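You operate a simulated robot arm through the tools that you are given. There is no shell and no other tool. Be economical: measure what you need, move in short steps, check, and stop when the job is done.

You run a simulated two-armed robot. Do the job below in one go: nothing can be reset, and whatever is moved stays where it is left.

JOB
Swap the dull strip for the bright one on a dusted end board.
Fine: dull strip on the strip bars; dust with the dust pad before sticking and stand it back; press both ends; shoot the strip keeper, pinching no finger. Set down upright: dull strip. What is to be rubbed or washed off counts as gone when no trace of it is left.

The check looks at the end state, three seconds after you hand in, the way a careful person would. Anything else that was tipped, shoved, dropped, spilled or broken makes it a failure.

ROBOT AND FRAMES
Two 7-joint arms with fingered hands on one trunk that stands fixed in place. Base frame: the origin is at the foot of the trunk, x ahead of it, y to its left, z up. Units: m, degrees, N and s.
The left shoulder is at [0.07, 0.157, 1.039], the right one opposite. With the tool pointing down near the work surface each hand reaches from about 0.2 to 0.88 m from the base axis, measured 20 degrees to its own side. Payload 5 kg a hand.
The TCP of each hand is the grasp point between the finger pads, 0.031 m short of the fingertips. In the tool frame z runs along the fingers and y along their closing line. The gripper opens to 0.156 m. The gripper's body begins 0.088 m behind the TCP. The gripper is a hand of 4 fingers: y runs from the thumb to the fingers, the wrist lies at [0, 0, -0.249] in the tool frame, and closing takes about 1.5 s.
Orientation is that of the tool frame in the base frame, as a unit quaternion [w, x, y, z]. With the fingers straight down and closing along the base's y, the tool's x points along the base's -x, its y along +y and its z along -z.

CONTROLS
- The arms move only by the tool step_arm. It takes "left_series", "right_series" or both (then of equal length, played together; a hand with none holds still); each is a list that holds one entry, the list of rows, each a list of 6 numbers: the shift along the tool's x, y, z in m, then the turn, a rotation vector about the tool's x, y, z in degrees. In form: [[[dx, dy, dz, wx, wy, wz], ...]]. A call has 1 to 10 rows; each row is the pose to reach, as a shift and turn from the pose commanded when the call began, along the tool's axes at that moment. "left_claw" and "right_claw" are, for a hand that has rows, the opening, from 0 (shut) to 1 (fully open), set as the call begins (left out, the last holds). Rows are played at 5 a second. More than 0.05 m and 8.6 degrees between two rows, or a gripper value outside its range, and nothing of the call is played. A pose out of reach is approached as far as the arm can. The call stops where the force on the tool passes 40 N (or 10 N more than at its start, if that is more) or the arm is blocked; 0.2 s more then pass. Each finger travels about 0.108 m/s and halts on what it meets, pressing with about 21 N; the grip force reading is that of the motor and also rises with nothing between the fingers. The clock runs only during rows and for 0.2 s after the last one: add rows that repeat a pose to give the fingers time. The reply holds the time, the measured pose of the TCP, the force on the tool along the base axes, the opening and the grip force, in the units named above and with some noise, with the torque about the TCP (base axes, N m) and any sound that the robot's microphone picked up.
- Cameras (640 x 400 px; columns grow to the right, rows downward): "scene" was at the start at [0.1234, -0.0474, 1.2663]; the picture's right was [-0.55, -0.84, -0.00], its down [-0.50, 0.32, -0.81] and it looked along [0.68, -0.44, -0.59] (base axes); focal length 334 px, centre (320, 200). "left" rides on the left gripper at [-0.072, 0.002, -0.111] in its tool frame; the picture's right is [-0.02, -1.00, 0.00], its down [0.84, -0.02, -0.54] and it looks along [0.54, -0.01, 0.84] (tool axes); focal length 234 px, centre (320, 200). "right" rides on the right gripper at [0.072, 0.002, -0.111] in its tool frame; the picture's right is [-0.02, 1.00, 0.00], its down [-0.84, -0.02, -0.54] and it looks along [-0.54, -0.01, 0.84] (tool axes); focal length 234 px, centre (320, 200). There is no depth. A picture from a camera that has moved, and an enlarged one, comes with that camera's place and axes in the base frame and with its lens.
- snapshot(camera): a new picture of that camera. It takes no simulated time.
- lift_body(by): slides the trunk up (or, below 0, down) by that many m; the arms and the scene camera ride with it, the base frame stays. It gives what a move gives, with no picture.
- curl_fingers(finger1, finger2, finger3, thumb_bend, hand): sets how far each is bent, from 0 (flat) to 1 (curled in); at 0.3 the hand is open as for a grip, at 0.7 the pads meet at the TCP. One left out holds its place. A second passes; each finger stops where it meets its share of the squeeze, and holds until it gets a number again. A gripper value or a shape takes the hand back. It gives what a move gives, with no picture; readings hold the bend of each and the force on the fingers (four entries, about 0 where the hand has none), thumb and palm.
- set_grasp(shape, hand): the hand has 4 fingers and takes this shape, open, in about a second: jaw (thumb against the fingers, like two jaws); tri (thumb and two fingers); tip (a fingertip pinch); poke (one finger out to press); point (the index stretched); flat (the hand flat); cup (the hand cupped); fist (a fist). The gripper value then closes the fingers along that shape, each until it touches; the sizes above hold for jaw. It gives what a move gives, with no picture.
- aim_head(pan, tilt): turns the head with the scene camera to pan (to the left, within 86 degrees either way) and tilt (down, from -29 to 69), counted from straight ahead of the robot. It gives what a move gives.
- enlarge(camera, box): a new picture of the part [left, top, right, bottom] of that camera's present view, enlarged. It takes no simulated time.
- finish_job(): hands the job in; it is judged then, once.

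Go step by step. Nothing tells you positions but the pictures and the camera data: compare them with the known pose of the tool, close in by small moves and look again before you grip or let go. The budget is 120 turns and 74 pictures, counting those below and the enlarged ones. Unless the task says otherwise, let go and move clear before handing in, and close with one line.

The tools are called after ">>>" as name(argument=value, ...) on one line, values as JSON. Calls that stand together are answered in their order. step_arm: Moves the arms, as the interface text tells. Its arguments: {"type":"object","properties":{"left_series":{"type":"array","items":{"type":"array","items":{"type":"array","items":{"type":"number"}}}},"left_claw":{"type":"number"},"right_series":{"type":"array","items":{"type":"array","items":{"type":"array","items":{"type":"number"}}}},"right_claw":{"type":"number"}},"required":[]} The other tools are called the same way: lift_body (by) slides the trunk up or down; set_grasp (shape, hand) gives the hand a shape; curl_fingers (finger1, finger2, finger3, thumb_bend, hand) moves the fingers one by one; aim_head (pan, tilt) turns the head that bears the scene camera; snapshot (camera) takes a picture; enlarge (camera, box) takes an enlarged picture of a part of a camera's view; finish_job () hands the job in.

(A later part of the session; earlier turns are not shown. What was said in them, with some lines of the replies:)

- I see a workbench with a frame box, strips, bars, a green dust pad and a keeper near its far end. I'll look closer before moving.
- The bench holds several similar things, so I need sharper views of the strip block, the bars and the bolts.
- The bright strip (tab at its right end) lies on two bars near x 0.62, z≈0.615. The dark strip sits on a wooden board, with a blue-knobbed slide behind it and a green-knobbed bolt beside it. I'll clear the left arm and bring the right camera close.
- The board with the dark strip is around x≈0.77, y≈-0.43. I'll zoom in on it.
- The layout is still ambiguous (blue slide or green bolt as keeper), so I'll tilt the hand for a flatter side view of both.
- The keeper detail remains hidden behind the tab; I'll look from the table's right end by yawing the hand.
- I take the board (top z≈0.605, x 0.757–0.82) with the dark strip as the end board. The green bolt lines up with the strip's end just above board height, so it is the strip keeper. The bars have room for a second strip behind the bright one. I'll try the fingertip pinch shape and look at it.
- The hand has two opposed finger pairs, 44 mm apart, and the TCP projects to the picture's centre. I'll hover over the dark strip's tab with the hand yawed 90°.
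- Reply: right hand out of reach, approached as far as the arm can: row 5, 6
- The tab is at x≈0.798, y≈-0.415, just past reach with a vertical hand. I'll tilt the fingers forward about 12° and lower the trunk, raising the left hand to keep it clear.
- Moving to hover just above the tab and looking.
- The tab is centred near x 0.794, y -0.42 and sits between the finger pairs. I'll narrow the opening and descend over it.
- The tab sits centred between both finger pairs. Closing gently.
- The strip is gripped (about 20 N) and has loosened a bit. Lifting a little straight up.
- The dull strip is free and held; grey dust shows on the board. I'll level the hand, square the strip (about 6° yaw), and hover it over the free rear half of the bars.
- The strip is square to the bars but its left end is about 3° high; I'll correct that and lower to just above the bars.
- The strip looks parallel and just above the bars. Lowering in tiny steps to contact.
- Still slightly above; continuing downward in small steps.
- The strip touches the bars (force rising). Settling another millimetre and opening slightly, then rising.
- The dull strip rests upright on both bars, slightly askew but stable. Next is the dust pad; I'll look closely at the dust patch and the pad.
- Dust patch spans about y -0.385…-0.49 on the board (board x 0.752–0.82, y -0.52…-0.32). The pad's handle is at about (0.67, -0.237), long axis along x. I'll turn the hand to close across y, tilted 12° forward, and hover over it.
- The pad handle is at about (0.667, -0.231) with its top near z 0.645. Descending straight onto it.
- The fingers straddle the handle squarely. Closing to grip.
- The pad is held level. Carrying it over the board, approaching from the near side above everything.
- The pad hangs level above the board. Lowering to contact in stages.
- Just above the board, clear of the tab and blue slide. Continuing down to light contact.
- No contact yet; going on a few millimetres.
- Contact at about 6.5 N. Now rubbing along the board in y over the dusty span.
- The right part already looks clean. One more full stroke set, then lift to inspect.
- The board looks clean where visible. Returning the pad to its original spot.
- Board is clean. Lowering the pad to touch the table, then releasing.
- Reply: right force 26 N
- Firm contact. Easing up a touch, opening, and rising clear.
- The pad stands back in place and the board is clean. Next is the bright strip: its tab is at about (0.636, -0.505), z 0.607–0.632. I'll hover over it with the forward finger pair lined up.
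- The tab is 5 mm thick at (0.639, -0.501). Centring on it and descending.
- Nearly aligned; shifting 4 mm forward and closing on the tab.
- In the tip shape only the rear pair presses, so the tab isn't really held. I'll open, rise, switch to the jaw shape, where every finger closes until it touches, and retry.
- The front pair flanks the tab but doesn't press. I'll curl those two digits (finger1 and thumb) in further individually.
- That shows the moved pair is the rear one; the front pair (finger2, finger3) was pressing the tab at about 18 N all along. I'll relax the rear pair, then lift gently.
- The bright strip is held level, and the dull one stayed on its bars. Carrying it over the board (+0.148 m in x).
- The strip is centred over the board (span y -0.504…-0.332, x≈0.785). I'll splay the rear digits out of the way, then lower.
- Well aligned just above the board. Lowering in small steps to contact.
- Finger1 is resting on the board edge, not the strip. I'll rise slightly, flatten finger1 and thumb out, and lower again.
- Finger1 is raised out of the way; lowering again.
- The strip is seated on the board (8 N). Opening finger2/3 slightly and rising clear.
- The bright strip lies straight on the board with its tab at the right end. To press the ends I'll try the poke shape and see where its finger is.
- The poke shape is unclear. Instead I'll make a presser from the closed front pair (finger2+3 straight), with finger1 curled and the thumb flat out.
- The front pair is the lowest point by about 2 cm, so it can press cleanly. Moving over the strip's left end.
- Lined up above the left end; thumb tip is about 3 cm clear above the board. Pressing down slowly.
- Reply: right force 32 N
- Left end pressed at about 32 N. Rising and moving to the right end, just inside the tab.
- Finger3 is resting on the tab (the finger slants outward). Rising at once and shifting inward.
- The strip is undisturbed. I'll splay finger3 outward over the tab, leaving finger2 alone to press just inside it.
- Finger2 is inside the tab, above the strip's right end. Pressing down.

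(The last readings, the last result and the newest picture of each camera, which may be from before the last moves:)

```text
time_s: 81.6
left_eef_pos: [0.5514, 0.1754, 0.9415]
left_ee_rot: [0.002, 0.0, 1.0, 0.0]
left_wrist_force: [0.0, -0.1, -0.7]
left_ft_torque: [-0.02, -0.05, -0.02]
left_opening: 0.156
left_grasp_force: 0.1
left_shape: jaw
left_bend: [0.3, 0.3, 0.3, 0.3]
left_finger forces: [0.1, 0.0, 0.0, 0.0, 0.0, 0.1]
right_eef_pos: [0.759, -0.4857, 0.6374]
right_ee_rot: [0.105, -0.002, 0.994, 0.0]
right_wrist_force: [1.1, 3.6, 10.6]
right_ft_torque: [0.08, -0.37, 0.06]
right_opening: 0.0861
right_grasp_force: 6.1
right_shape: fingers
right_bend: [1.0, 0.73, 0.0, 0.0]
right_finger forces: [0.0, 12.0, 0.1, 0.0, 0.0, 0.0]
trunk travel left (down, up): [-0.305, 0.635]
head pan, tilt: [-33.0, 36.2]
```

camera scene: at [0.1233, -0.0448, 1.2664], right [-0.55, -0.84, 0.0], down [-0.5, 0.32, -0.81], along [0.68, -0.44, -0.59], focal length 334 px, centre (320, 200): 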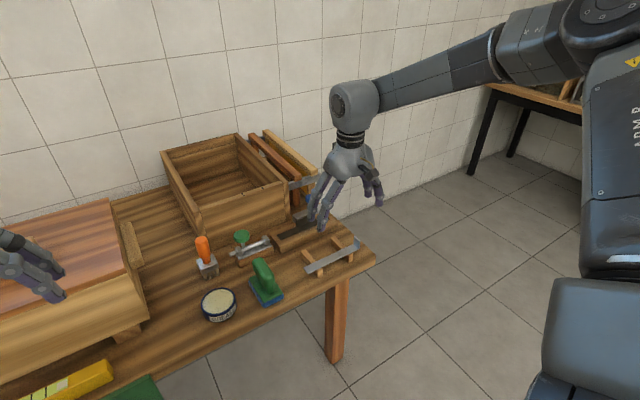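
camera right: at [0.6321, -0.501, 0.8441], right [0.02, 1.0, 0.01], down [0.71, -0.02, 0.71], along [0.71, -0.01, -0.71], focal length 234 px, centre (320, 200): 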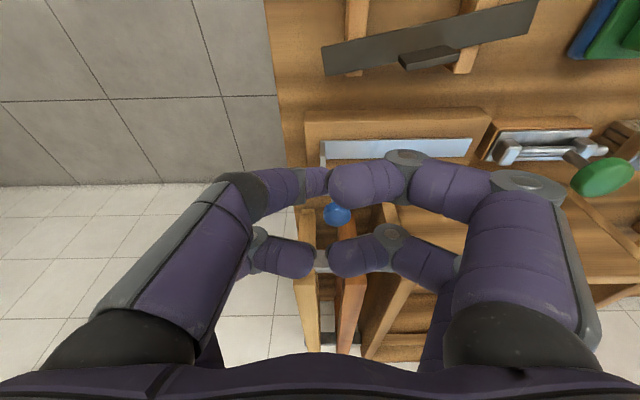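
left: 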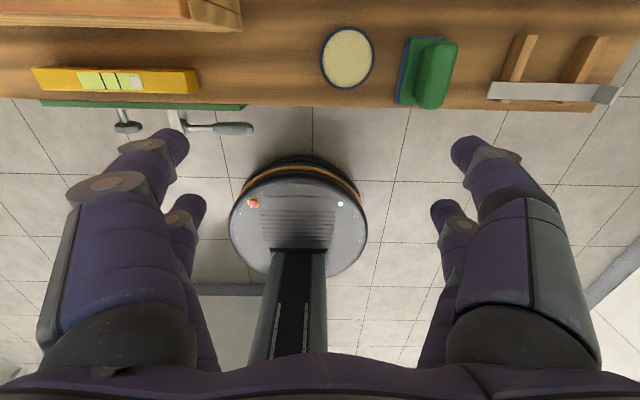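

Contact at about 11 N; pressing a bit firmer.

>>> step_arm(right_series=[[[0.0004, 0, 0.002, 0, 0, 0], [0.0008, 0, 0.004, 0, 0, 0], [0.0008, 0, 0.004, 0, 0, 0]]])

```text
time_s: 82.4
left_eef_pos: [0.552, 0.176, 0.9409]
left_ee_rot: [0.002, 0.0, 1.0, 0.0]
left_wrist_force: [-0.1, 0.1, -0.6]
left_ft_torque: [0.0, -0.01, -0.01]
left_opening: 0.156
left_grasp_force: 0.0
left_shape: jaw
left_bend: [0.3, 0.3, 0.3, 0.3]
left_finger forces: [0.0, 0.0, 0.0, 0.1, 0.0, 0.0]
right_eef_pos: [0.7578, -0.4854, 0.6327]
right_ee_rot: [0.104, -0.001, 0.995, 0.001]
right_wrist_force: [1.8, 3.7, 13.4]
right_ft_torque: [0.02, -0.39, 0.07]
right_opening: 0.0863
right_grasp_force: 6.4
right_shape: fingers
right_bend: [1.0, 0.76, 0.0, 0.0]
right_finger forces: [0.0, 13.2, 0.0, 0.0, 0.0, 0.0]
trunk travel left (down, up): [-0.305, 0.635]
head pan, tilt: [-33.0, 36.2]
```

A single finger yields at about 13 N. I'll rise, close the pair again further inward, and press firmly near y -0.469.

>>> step_arm(right_series=[[[-0.005, 0, -0.025, 0, 0, 0], [-0.0105, 0, -0.05, 0, 0, 0], [-0.0105, 0.02, -0.05, 0, 0, 0]]])

>>> curl_fingers(hand="right", finger2=0.71, finger3=0.71)

>>> step_arm(right_series=[[[0.001, -0.003, 0.01, 0, 0, 0], [0.005, -0.003, 0.025, 0, 0, 0], [0.007, -0.003, 0.033, 0, 0, 0]]])

```text
time_s: 83.2
left_eef_pos: [0.5542, 0.1745, 0.9398]
left_ee_rot: [0.0, 0.001, 1.0, 0.0]
left_wrist_force: [0.4, 0.1, -0.5]
left_ft_torque: [-0.02, -0.01, 0.01]
left_opening: 0.1557
left_grasp_force: 0.1
left_shape: jaw
left_bend: [0.3, 0.3, 0.3, 0.3]
left_finger forces: [0.1, 0.0, 0.0, 0.0, 0.0, 0.0]
right_eef_pos: [0.7549, -0.4679, 0.6843]
right_ee_rot: [0.104, 0.0, 0.995, 0.0]
right_wrist_force: [-0.6, 0.6, 0.7]
right_ft_torque: [-0.02, -0.01, 0.02]
right_opening: 0.086
right_grasp_force: 0.0
right_shape: fingers
right_bend: [1.0, 0.71, 0.0, 0.0]
right_finger forces: [0.0, 0.1, 0.1, 0.0, 0.0, 0.0]
trunk travel left (down, up): [-0.305, 0.635]
head pan, tilt: [-33.0, 36.2]
```

```text
time_s: 84.2
left_eef_pos: [0.5523, 0.1751, 0.9416]
left_ee_rot: [0.0, 0.0, 1.0, 0.0]
left_wrist_force: [-0.8, -0.1, -0.3]
left_ft_torque: [-0.02, 0.03, 0.03]
left_opening: 0.1557
left_grasp_force: 0.0
left_shape: jaw
left_bend: [0.3, 0.3, 0.3, 0.3]
left_finger forces: [0.1, 0.1, 0.1, 0.0, 0.0, 0.0]
right_eef_pos: [0.757, -0.4679, 0.6851]
right_ee_rot: [0.104, -0.001, 0.995, 0.0]
right_wrist_force: [-0.7, -0.2, 0.8]
right_ft_torque: [-0.03, -0.01, 0.02]
right_opening: 0.0861
right_grasp_force: 0.0
right_shape: fingers
right_bend: [1.0, 0.71, 0.71, 0.0]
right_finger forces: [0.1, 0.0, 0.0, 0.0, 0.0, 0.1]
trunk travel left (down, up): [-0.305, 0.635]
head pan, tilt: [-33.0, 36.2]
```

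```text
time_s: 85.0
left_eef_pos: [0.5525, 0.1744, 0.9419]
left_ee_rot: [-0.001, 0.0, 1.0, 0.0]
left_wrist_force: [0.6, -0.2, 0.5]
left_ft_torque: [-0.01, 0.02, 0.01]
left_opening: 0.156
left_grasp_force: 0.0
left_shape: jaw
left_bend: [0.3, 0.3, 0.3, 0.3]
left_finger forces: [0.1, 0.0, 0.0, 0.1, 0.0, 0.0]
right_eef_pos: [0.7586, -0.4673, 0.6517]
right_ee_rot: [0.106, 0.0, 0.994, 0.0]
right_wrist_force: [0.4, 0.7, 4.3]
right_ft_torque: [-0.1, -0.1, 0.03]
right_opening: 0.0863
right_grasp_force: 3.3
right_shape: fingers
right_bend: [1.0, 0.71, 0.71, 0.0]
right_finger forces: [0.0, 0.0, 6.3, 0.1, 0.1, 0.0]
trunk travel left (down, up): [-0.305, 0.635]
head pan, tilt: [-33.0, 36.2]
```

Finger3's slant still meets the tab. I'll use finger2 alone but straighter (bend 0.55), which is stiffer along its axis, with finger3 flat out of the way.

>>> step_arm(right_series=[[[-0.004, 0.0, -0.02, 0, 0, 0], [-0.0085, 0.0, -0.04, 0, 0, 0]]])

>>> curl_fingers(hand="right", finger2=0.55, finger3=0.0)

>>> step_arm(right_series=[[[0, -0.025, 0, 0, 0, 0], [0, -0.05, 0, 0, 0, 0], [0.004, -0.05, 0.02, 0, 0, 0], [0.007, -0.05, 0.033, 0, 0, 0]]])

>>> enlarge(camera="scene", box=[280, 130, 360, 200])

```text
time_s: 85.6
left_eef_pos: [0.5516, 0.1748, 0.9413]
left_ee_rot: [0.001, -0.001, 1.0, 0.0]
left_wrist_force: [-0.2, 0.3, -0.2]
left_ft_torque: [-0.02, -0.01, 0.01]
left_opening: 0.1557
left_grasp_force: 0.0
left_shape: jaw
left_bend: [0.3, 0.3, 0.3, 0.3]
left_finger forces: [0.0, 0.0, 0.1, 0.1, 0.1, 0.0]
right_eef_pos: [0.759, -0.4674, 0.6902]
right_ee_rot: [0.104, 0.0, 0.995, 0.0]
right_wrist_force: [-0.1, 0.0, 0.6]
right_ft_torque: [0.0, -0.01, -0.01]
right_opening: 0.0863
right_grasp_force: 0.1
right_shape: fingers
right_bend: [1.0, 0.71, 0.71, 0.0]
right_finger forces: [0.1, 0.0, 0.0, 0.0, 0.0, 0.0]
trunk travel left (down, up): [-0.305, 0.635]
head pan, tilt: [-33.0, 36.2]
```

```text
time_s: 86.6
left_eef_pos: [0.5537, 0.1744, 0.9416]
left_ee_rot: [0.0, -0.001, 1.0, 0.0]
left_wrist_force: [-0.6, 0.0, 0.7]
left_ft_torque: [0.02, -0.05, 0.01]
left_opening: 0.1558
left_grasp_force: 0.1
left_shape: jaw
left_bend: [0.3, 0.3, 0.3, 0.3]
left_finger forces: [0.1, 0.1, 0.0, 0.0, 0.1, 0.1]
right_eef_pos: [0.7583, -0.4684, 0.691]
right_ee_rot: [0.104, -0.001, 0.995, 0.0]
right_wrist_force: [0.5, -0.9, -0.1]
right_ft_torque: [0.02, -0.02, -0.03]
right_opening: 0.0864
right_grasp_force: 0.1
right_shape: fingers
right_bend: [1.0, 0.55, 0.0, 0.0]
right_finger forces: [0.0, 0.1, 0.0, 0.0, 0.1, 0.0]
trunk travel left (down, up): [-0.305, 0.635]
head pan, tilt: [-33.0, 36.2]
```

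```text
time_s: 87.6
left_eef_pos: [0.5532, 0.174, 0.9425]
left_ee_rot: [0.0, 0.001, 1.0, 0.0]
left_wrist_force: [-0.8, 1.0, 0.6]
left_ft_torque: [-0.02, 0.01, -0.04]
left_opening: 0.156
left_grasp_force: 0.0
left_shape: jaw
left_bend: [0.3, 0.3, 0.3, 0.3]
left_finger forces: [0.0, 0.0, 0.0, 0.0, 0.1, 0.0]
right_eef_pos: [0.7584, -0.5183, 0.6568]
right_ee_rot: [0.104, 0.0, 0.995, 0.0]
right_wrist_force: [0.8, -0.1, -0.6]
right_ft_torque: [-0.01, 0.0, 0.0]
right_opening: 0.0862
right_grasp_force: 0.0
right_shape: fingers
right_bend: [1.0, 0.55, 0.0, 0.0]
right_finger forces: [0.0, 0.1, 0.0, 0.1, 0.0, 0.0]
trunk travel left (down, up): [-0.305, 0.635]
head pan, tilt: [-33.0, 36.2]
```

```text
5.71 times, centred on (320, 165) of scene
camera zoom: at [0.1235, -0.0474, 1.1463], right [-0.55, -0.84, 0.0], down [-0.5, 0.32, -0.81], along [0.68, -0.44, -0.59], focal length 1908 px, centre (320, 400)
```

zoom: 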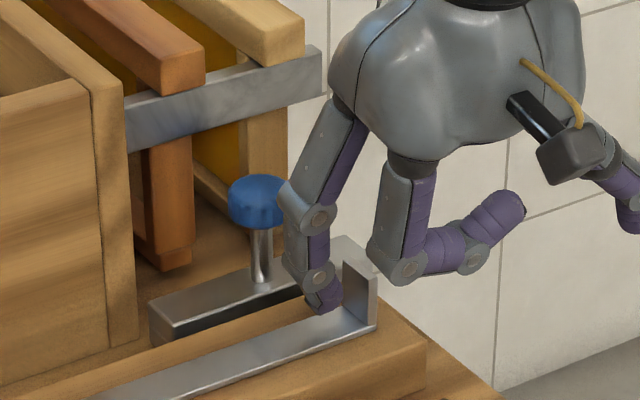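

Finger2 stands almost vertical just inside the tab. Pressing down.

>>> step_arm(right_series=[[[0.001, 0, 0.005, 0, 0, 0], [0.002, 0, 0.01, 0, 0, 0], [0.003, 0, 0.014, 0, 0, 0], [0.0034, 0, 0.016, 0, 0, 0], [0.0038, 0, 0.018, 0, 0, 0]]])

```text
time_s: 88.8
left_eef_pos: [0.5499, 0.1778, 0.9432]
left_ee_rot: [0.002, 0.0, 1.0, -0.001]
left_wrist_force: [0.0, -0.3, 0.0]
left_ft_torque: [0.01, -0.02, 0.02]
left_opening: 0.1559
left_grasp_force: 0.1
left_shape: jaw
left_bend: [0.3, 0.3, 0.3, 0.3]
left_finger forces: [0.0, 0.0, 0.0, 0.0, 0.1, 0.1]
right_eef_pos: [0.7594, -0.517, 0.6468]
right_ee_rot: [0.109, -0.001, 0.994, 0.0]
right_wrist_force: [-1.1, 3.1, 31.5]
right_ft_torque: [1.3, -0.76, 0.09]
right_opening: 0.0861
right_grasp_force: 16.0
right_shape: fingers
right_bend: [1.0, 0.52, 0.0, 0.0]
right_finger forces: [0.0, 31.5, 0.1, 0.0, 0.0, 0.1]
trunk travel left (down, up): [-0.305, 0.635]
head pan, tilt: [-33.0, 36.2]
```

Right end pressed at about 31 N, so both ends are done. The green bolt knob is at about (0.783, -0.228, 0.670); I'll rise and bring finger2 behind it on its +y side.

>>> step_arm(right_series=[[[-0.008, 0, -0.04, 0, 0, 0], [-0.017, 0, -0.08, 0, 0, 0], [-0.025, 0, -0.1174, 0, 0, 0], [-0.025, 0.045, -0.1174, 0, 0, 0], [-0.025, 0.09, -0.1174, 0, 0, 0], [-0.025, 0.135, -0.1174, 0, 0, 0], [-0.025, 0.18, -0.1174, 0, 0, 0], [-0.025, 0.225, -0.1174, 0, 0, 0], [-0.025, 0.27, -0.1174, 0, 0, 0], [-0.025, 0.292, -0.1174, 0, 0, 0]]])

>>> snapshot(camera="right")

```text
time_s: 91.0
left_eef_pos: [0.5535, 0.1746, 0.9413]
left_ee_rot: [0.0, 0.001, 1.0, 0.0]
left_wrist_force: [0.1, -0.4, 0.2]
left_ft_torque: [-0.02, -0.02, -0.01]
left_opening: 0.1559
left_grasp_force: 0.0
left_shape: jaw
left_bend: [0.3, 0.3, 0.3, 0.3]
left_finger forces: [0.0, 0.0, 0.1, 0.0, 0.1, 0.0]
right_eef_pos: [0.7588, -0.228, 0.759]
right_ee_rot: [0.104, -0.001, 0.995, -0.001]
right_wrist_force: [0.4, -0.4, -0.1]
right_ft_torque: [0.0, -0.01, 0.03]
right_opening: 0.0861
right_grasp_force: 0.1
right_shape: fingers
right_bend: [1.0, 0.55, 0.0, 0.0]
right_finger forces: [0.1, 0.1, 0.0, 0.1, 0.1, 0.0]
trunk travel left (down, up): [-0.305, 0.635]
head pan, tilt: [-33.0, 36.2]
```

```text
2 pictures are left
camera right: at [0.6639, -0.2245, 0.8526], right [0.02, 1.0, 0.01], down [0.71, -0.02, 0.71], along [0.71, -0.01, -0.71], focal length 234 px, centre (320, 200)
```

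right: 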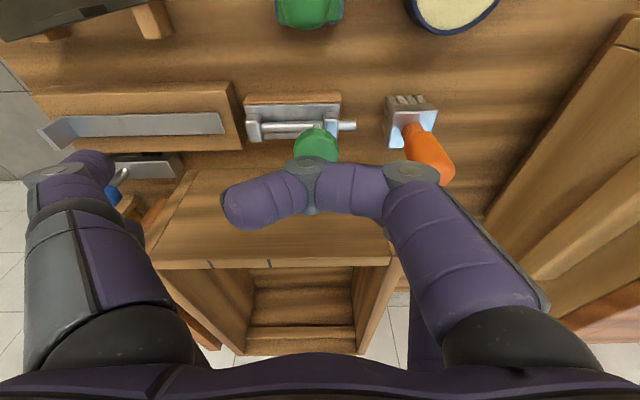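

The knob sits where expected, and finger2's spot behind it is clear of the brush. Descending beside it.

>>> step_arm(right_series=[[[0.004, 0, 0.02, 0, 0, 0], [0.0085, 0, 0.04, 0, 0, 0], [0.0133, 0, 0.0626, 0, 0, 0]]])

>>> step_arm(right_series=[[[0, -0.005, 0, 0, 0, 0], [0, -0.01, 0, 0, 0, 0], [0, -0.015, 0, 0, 0, 0], [0, -0.02, 0, 0, 0, 0]]])

```text
time_s: 91.8
left_eef_pos: [0.5534, 0.1744, 0.9411]
left_ee_rot: [0.001, -0.001, 1.0, 0.0]
left_wrist_force: [-0.6, 0.3, 0.5]
left_ft_torque: [-0.01, 0.07, -0.02]
left_opening: 0.1555
left_grasp_force: 0.0
left_shape: jaw
left_bend: [0.3, 0.3, 0.3, 0.3]
left_finger forces: [0.0, 0.0, 0.0, 0.0, 0.1, 0.0]
right_eef_pos: [0.7568, -0.2264, 0.6927]
right_ee_rot: [0.104, -0.001, 0.995, 0.001]
right_wrist_force: [0.4, 0.5, -0.1]
right_ft_torque: [0.01, 0.03, 0.01]
right_opening: 0.0862
right_grasp_force: 0.0
right_shape: fingers
right_bend: [1.0, 0.55, 0.0, 0.0]
right_finger forces: [0.0, 0.0, 0.1, 0.1, 0.0, 0.0]
trunk travel left (down, up): [-0.305, 0.635]
head pan, tilt: [-33.0, 36.2]
```

```text
time_s: 92.8
left_eef_pos: [0.5529, 0.1744, 0.942]
left_ee_rot: [0.0, 0.001, 1.0, 0.0]
left_wrist_force: [-0.1, 0.7, -1.0]
left_ft_torque: [-0.01, 0.02, -0.02]
left_opening: 0.1556
left_grasp_force: 0.0
left_shape: jaw
left_bend: [0.3, 0.3, 0.3, 0.3]
left_finger forces: [0.0, 0.1, 0.0, 0.0, 0.0, 0.1]
right_eef_pos: [0.7576, -0.2464, 0.695]
right_ee_rot: [0.103, -0.001, 0.995, 0.0]
right_wrist_force: [-0.2, -0.2, -0.1]
right_ft_torque: [0.05, 0.03, 0.03]
right_opening: 0.0863
right_grasp_force: 1.0
right_shape: fingers
right_bend: [1.0, 0.54, 0.0, 0.0]
right_finger forces: [0.1, 1.2, 0.1, 0.0, 0.1, 0.0]
trunk travel left (down, up): [-0.305, 0.635]
head pan, tilt: [-33.0, 36.2]
```

Finger2 has just touched the knob. Sliding the bolt in -y.

>>> step_arm(right_series=[[[0, -0.008, 0, 0, 0, 0], [0, -0.016, 0, 0, 0, 0], [0, -0.024, 0, 0, 0, 0], [0, -0.032, 0, 0, 0, 0]]])

>>> step_arm(right_series=[[[0, -0.008, 0, 0, 0, 0], [0, -0.016, 0, 0, 0, 0]]])

```text
time_s: 93.8
left_eef_pos: [0.554, 0.1746, 0.9417]
left_ee_rot: [0.001, 0.0, 1.0, 0.0]
left_wrist_force: [0.4, 0.6, -0.3]
left_ft_torque: [-0.04, -0.02, 0.03]
left_opening: 0.1559
left_grasp_force: 0.0
left_shape: jaw
left_bend: [0.3, 0.3, 0.3, 0.3]
left_finger forces: [0.0, 0.1, 0.0, 0.1, 0.0, 0.0]
right_eef_pos: [0.7577, -0.279, 0.695]
right_ee_rot: [0.104, 0.0, 0.995, 0.0]
right_wrist_force: [-0.3, 1.3, 0.3]
right_ft_torque: [0.04, -0.03, 0.02]
right_opening: 0.0862
right_grasp_force: 0.8
right_shape: fingers
right_bend: [1.0, 0.54, 0.0, 0.0]
right_finger forces: [0.0, 1.2, 0.0, 0.0, 0.1, 0.1]
trunk travel left (down, up): [-0.305, 0.635]
head pan, tilt: [-33.0, 36.2]
```

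```text
time_s: 94.4
left_eef_pos: [0.5532, 0.1738, 0.941]
left_ee_rot: [-0.001, 0.0, 1.0, -0.001]
left_wrist_force: [0.4, -0.6, -0.3]
left_ft_torque: [-0.02, 0.02, 0.02]
left_opening: 0.1559
left_grasp_force: 0.0
left_shape: jaw
left_bend: [0.3, 0.3, 0.3, 0.3]
left_finger forces: [0.1, 0.1, 0.0, 0.0, 0.0, 0.1]
right_eef_pos: [0.7579, -0.293, 0.6951]
right_ee_rot: [0.105, -0.001, 0.995, 0.0]
right_wrist_force: [-0.2, 2.4, 1.0]
right_ft_torque: [0.09, -0.09, 0.06]
right_opening: 0.0864
right_grasp_force: 1.5
right_shape: fingers
right_bend: [1.0, 0.53, 0.0, 0.0]
right_finger forces: [0.0, 2.3, 0.0, 0.1, 0.1, 0.0]
trunk travel left (down, up): [-0.305, 0.635]
head pan, tilt: [-33.0, 36.2]
```

Sliding easily; about 48 mm so far. Continuing until it stops.

>>> step_arm(right_series=[[[0, -0.004, 0, 0, 0, 0], [0, -0.008, 0, 0, 0, 0]]])

```text
time_s: 95.0
left_eef_pos: [0.5536, 0.175, 0.941]
left_ee_rot: [0.0, 0.0, 1.0, 0.0]
left_wrist_force: [1.2, 0.0, -0.9]
left_ft_torque: [-0.03, -0.01, -0.04]
left_opening: 0.156
left_grasp_force: 0.0
left_shape: jaw
left_bend: [0.3, 0.3, 0.3, 0.3]
left_finger forces: [0.1, 0.1, 0.1, 0.0, 0.0, 0.1]
right_eef_pos: [0.7593, -0.3017, 0.6947]
right_ee_rot: [0.104, 0.0, 0.995, 0.0]
right_wrist_force: [-1.5, 5.3, 1.5]
right_ft_torque: [0.2, -0.03, 0.16]
right_opening: 0.0863
right_grasp_force: 3.2
right_shape: fingers
right_bend: [1.0, 0.5, 0.0, 0.0]
right_finger forces: [0.1, 5.8, 0.0, 0.1, 0.1, 0.1]
trunk travel left (down, up): [-0.305, 0.635]
head pan, tilt: [-33.0, 36.2]
```

Resistance is rising as at an end stop; one small firm push to be sure it is home.

>>> step_arm(right_series=[[[0, -0.005, 0, 0, 0, 0], [0, -0.01, 0, 0, 0, 0]]])

>>> enlarge(camera="scene", box=[210, 140, 350, 240])

```text
time_s: 95.6
left_eef_pos: [0.5529, 0.1748, 0.9416]
left_ee_rot: [0.0, 0.0, 1.0, 0.0]
left_wrist_force: [-0.3, -0.4, 0.2]
left_ft_torque: [-0.01, 0.01, 0.02]
left_opening: 0.1556
left_grasp_force: 0.0
left_shape: jaw
left_bend: [0.3, 0.3, 0.3, 0.3]
left_finger forces: [0.0, 0.2, 0.0, 0.1, 0.1, 0.0]
right_eef_pos: [0.7585, -0.3113, 0.6952]
right_ee_rot: [0.105, -0.001, 0.995, 0.0]
right_wrist_force: [-1.1, 11.1, -0.4]
right_ft_torque: [0.25, 0.0, 0.31]
right_opening: 0.0864
right_grasp_force: 5.5
right_shape: fingers
right_bend: [1.0, 0.45, 0.0, 0.0]
right_finger forces: [0.0, 10.3, 0.1, 0.0, 0.0, 0.0]
trunk travel left (down, up): [-0.305, 0.635]
head pan, tilt: [-33.0, 36.2]
```

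```text
4.00 times, centred on (280, 190) of scene
camera zoom: at [0.1233, -0.0461, 1.1463], right [-0.54, -0.84, 0.0], down [-0.5, 0.32, -0.81], along [0.68, -0.44, -0.59], focal length 1336 px, centre (480, 240)
```

zoom: 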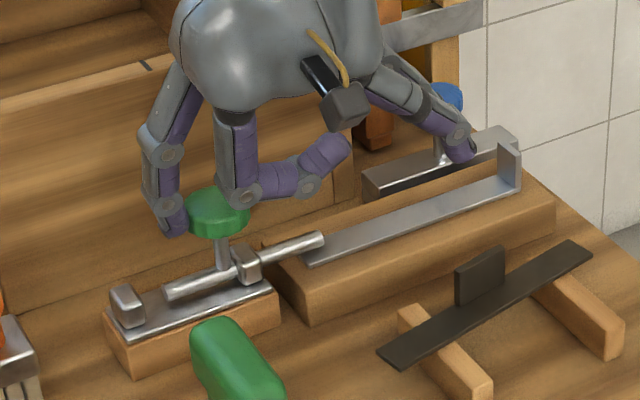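

The rod is fully shot, its end now over the strip. Backing finger2 off the knob, rising and drawing clear.

>>> step_arm(right_series=[[[0, 0.012, 0, 0, 0, 0], [0, 0.028, 0, 0, 0, 0], [-0.006, 0.028, -0.03, 0, 0, 0], [-0.015, 0.028, -0.07, 0, 0, 0], [-0.025, 0.028, -0.12, 0, 0, 0], [0.02, 0.0, -0.13, 0, 0, 0], [0.06, -0.03, -0.14, 0, 0, 0], [0.1, -0.06, -0.15, 0, 0, 0], [0.14, -0.09, -0.15, 0, 0, 0], [0.18, -0.12, -0.15, 0, 0, 0]]])

>>> enlarge(camera="scene", box=[180, 130, 370, 280])

```text
refused: row 5 steps farther than a row can; nothing moved
```

```text
2.67 times, centred on (275, 205) of scene
camera zoom: at [0.1233, -0.0461, 1.1463], right [-0.54, -0.84, 0.0], down [-0.5, 0.32, -0.81], along [0.68, -0.44, -0.59], focal length 890 px, centre (440, 187)
```

zoom: 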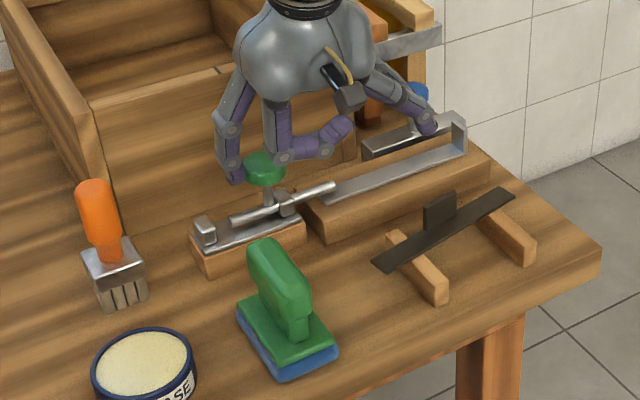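

Nothing moved because a row was too long; everything on the bench is as wanted (no pictures remain). Repeating the retreat with shorter rows.

>>> step_arm(right_series=[[[0, 0.012, 0, 0, 0, 0], [0, 0.028, 0, 0, 0, 0], [-0.006, 0.028, -0.03, 0, 0, 0], [-0.014, 0.028, -0.065, 0, 0, 0], [-0.021, 0.028, -0.1, 0, 0, 0], [-0.027, 0.028, -0.13, 0, 0, 0]]])

>>> step_arm(right_series=[[[0.03, 0, -0.006, 0, 0, 0], [0.06, -0.02, -0.012, 0, 0, 0], [0.09, -0.04, -0.019, 0, 0, 0], [0.12, -0.06, -0.025, 0, 0, 0], [0.15, -0.08, -0.032, 0, 0, 0]]])

```text
time_s: 97.0
left_eef_pos: [0.5525, 0.174, 0.9413]
left_ee_rot: [0.0, -0.001, 1.0, 0.0]
left_wrist_force: [0.3, 0.5, -0.1]
left_ft_torque: [0.0, 0.02, 0.01]
left_opening: 0.1561
left_grasp_force: 0.1
left_shape: jaw
left_bend: [0.3, 0.3, 0.3, 0.3]
left_finger forces: [0.0, 0.0, 0.0, 0.0, 0.0, 0.1]
right_eef_pos: [0.7546, -0.285, 0.8268]
right_ee_rot: [0.104, -0.001, 0.995, -0.001]
right_wrist_force: [-1.3, -0.1, 0.4]
right_ft_torque: [0.0, -0.01, -0.01]
right_opening: 0.0862
right_grasp_force: 0.1
right_shape: fingers
right_bend: [1.0, 0.55, 0.0, 0.0]
right_finger forces: [0.0, 0.1, 0.0, 0.0, 0.0, 0.1]
trunk travel left (down, up): [-0.305, 0.635]
head pan, tilt: [-33.0, 36.2]
```

```text
time_s: 98.2
left_eef_pos: [0.5518, 0.1743, 0.9416]
left_ee_rot: [0.001, 0.0, 1.0, 0.0]
left_wrist_force: [-0.5, 0.3, 0.3]
left_ft_torque: [0.0, 0.0, 0.02]
left_opening: 0.1559
left_grasp_force: 0.0
left_shape: jaw
left_bend: [0.3, 0.3, 0.3, 0.3]
left_finger forces: [0.0, 0.0, 0.0, 0.0, 0.0, 0.1]
right_eef_pos: [0.604, -0.3647, 0.8295]
right_ee_rot: [0.104, -0.001, 0.995, 0.001]
right_wrist_force: [-0.6, 0.2, -0.3]
right_ft_torque: [0.0, -0.02, -0.03]
right_opening: 0.0862
right_grasp_force: 0.0
right_shape: fingers
right_bend: [1.0, 0.55, 0.0, 0.0]
right_finger forces: [0.0, 0.0, 0.0, 0.0, 0.0, 0.0]
trunk travel left (down, up): [-0.305, 0.635]
head pan, tilt: [-33.0, 36.2]
```

The hand retreated without touching anything, and the last picture showed everything in its place. Handing in.

>>> finish_job()

```text
The job is handed in.
```

The bright strip is on the dusted end board with both ends pressed (about 31 N each) and the green bolt, which I took to be the strip keeper, shot over its left end. The dull strip sits upright on the bars, slightly askew, and the dust pad is back in its place.
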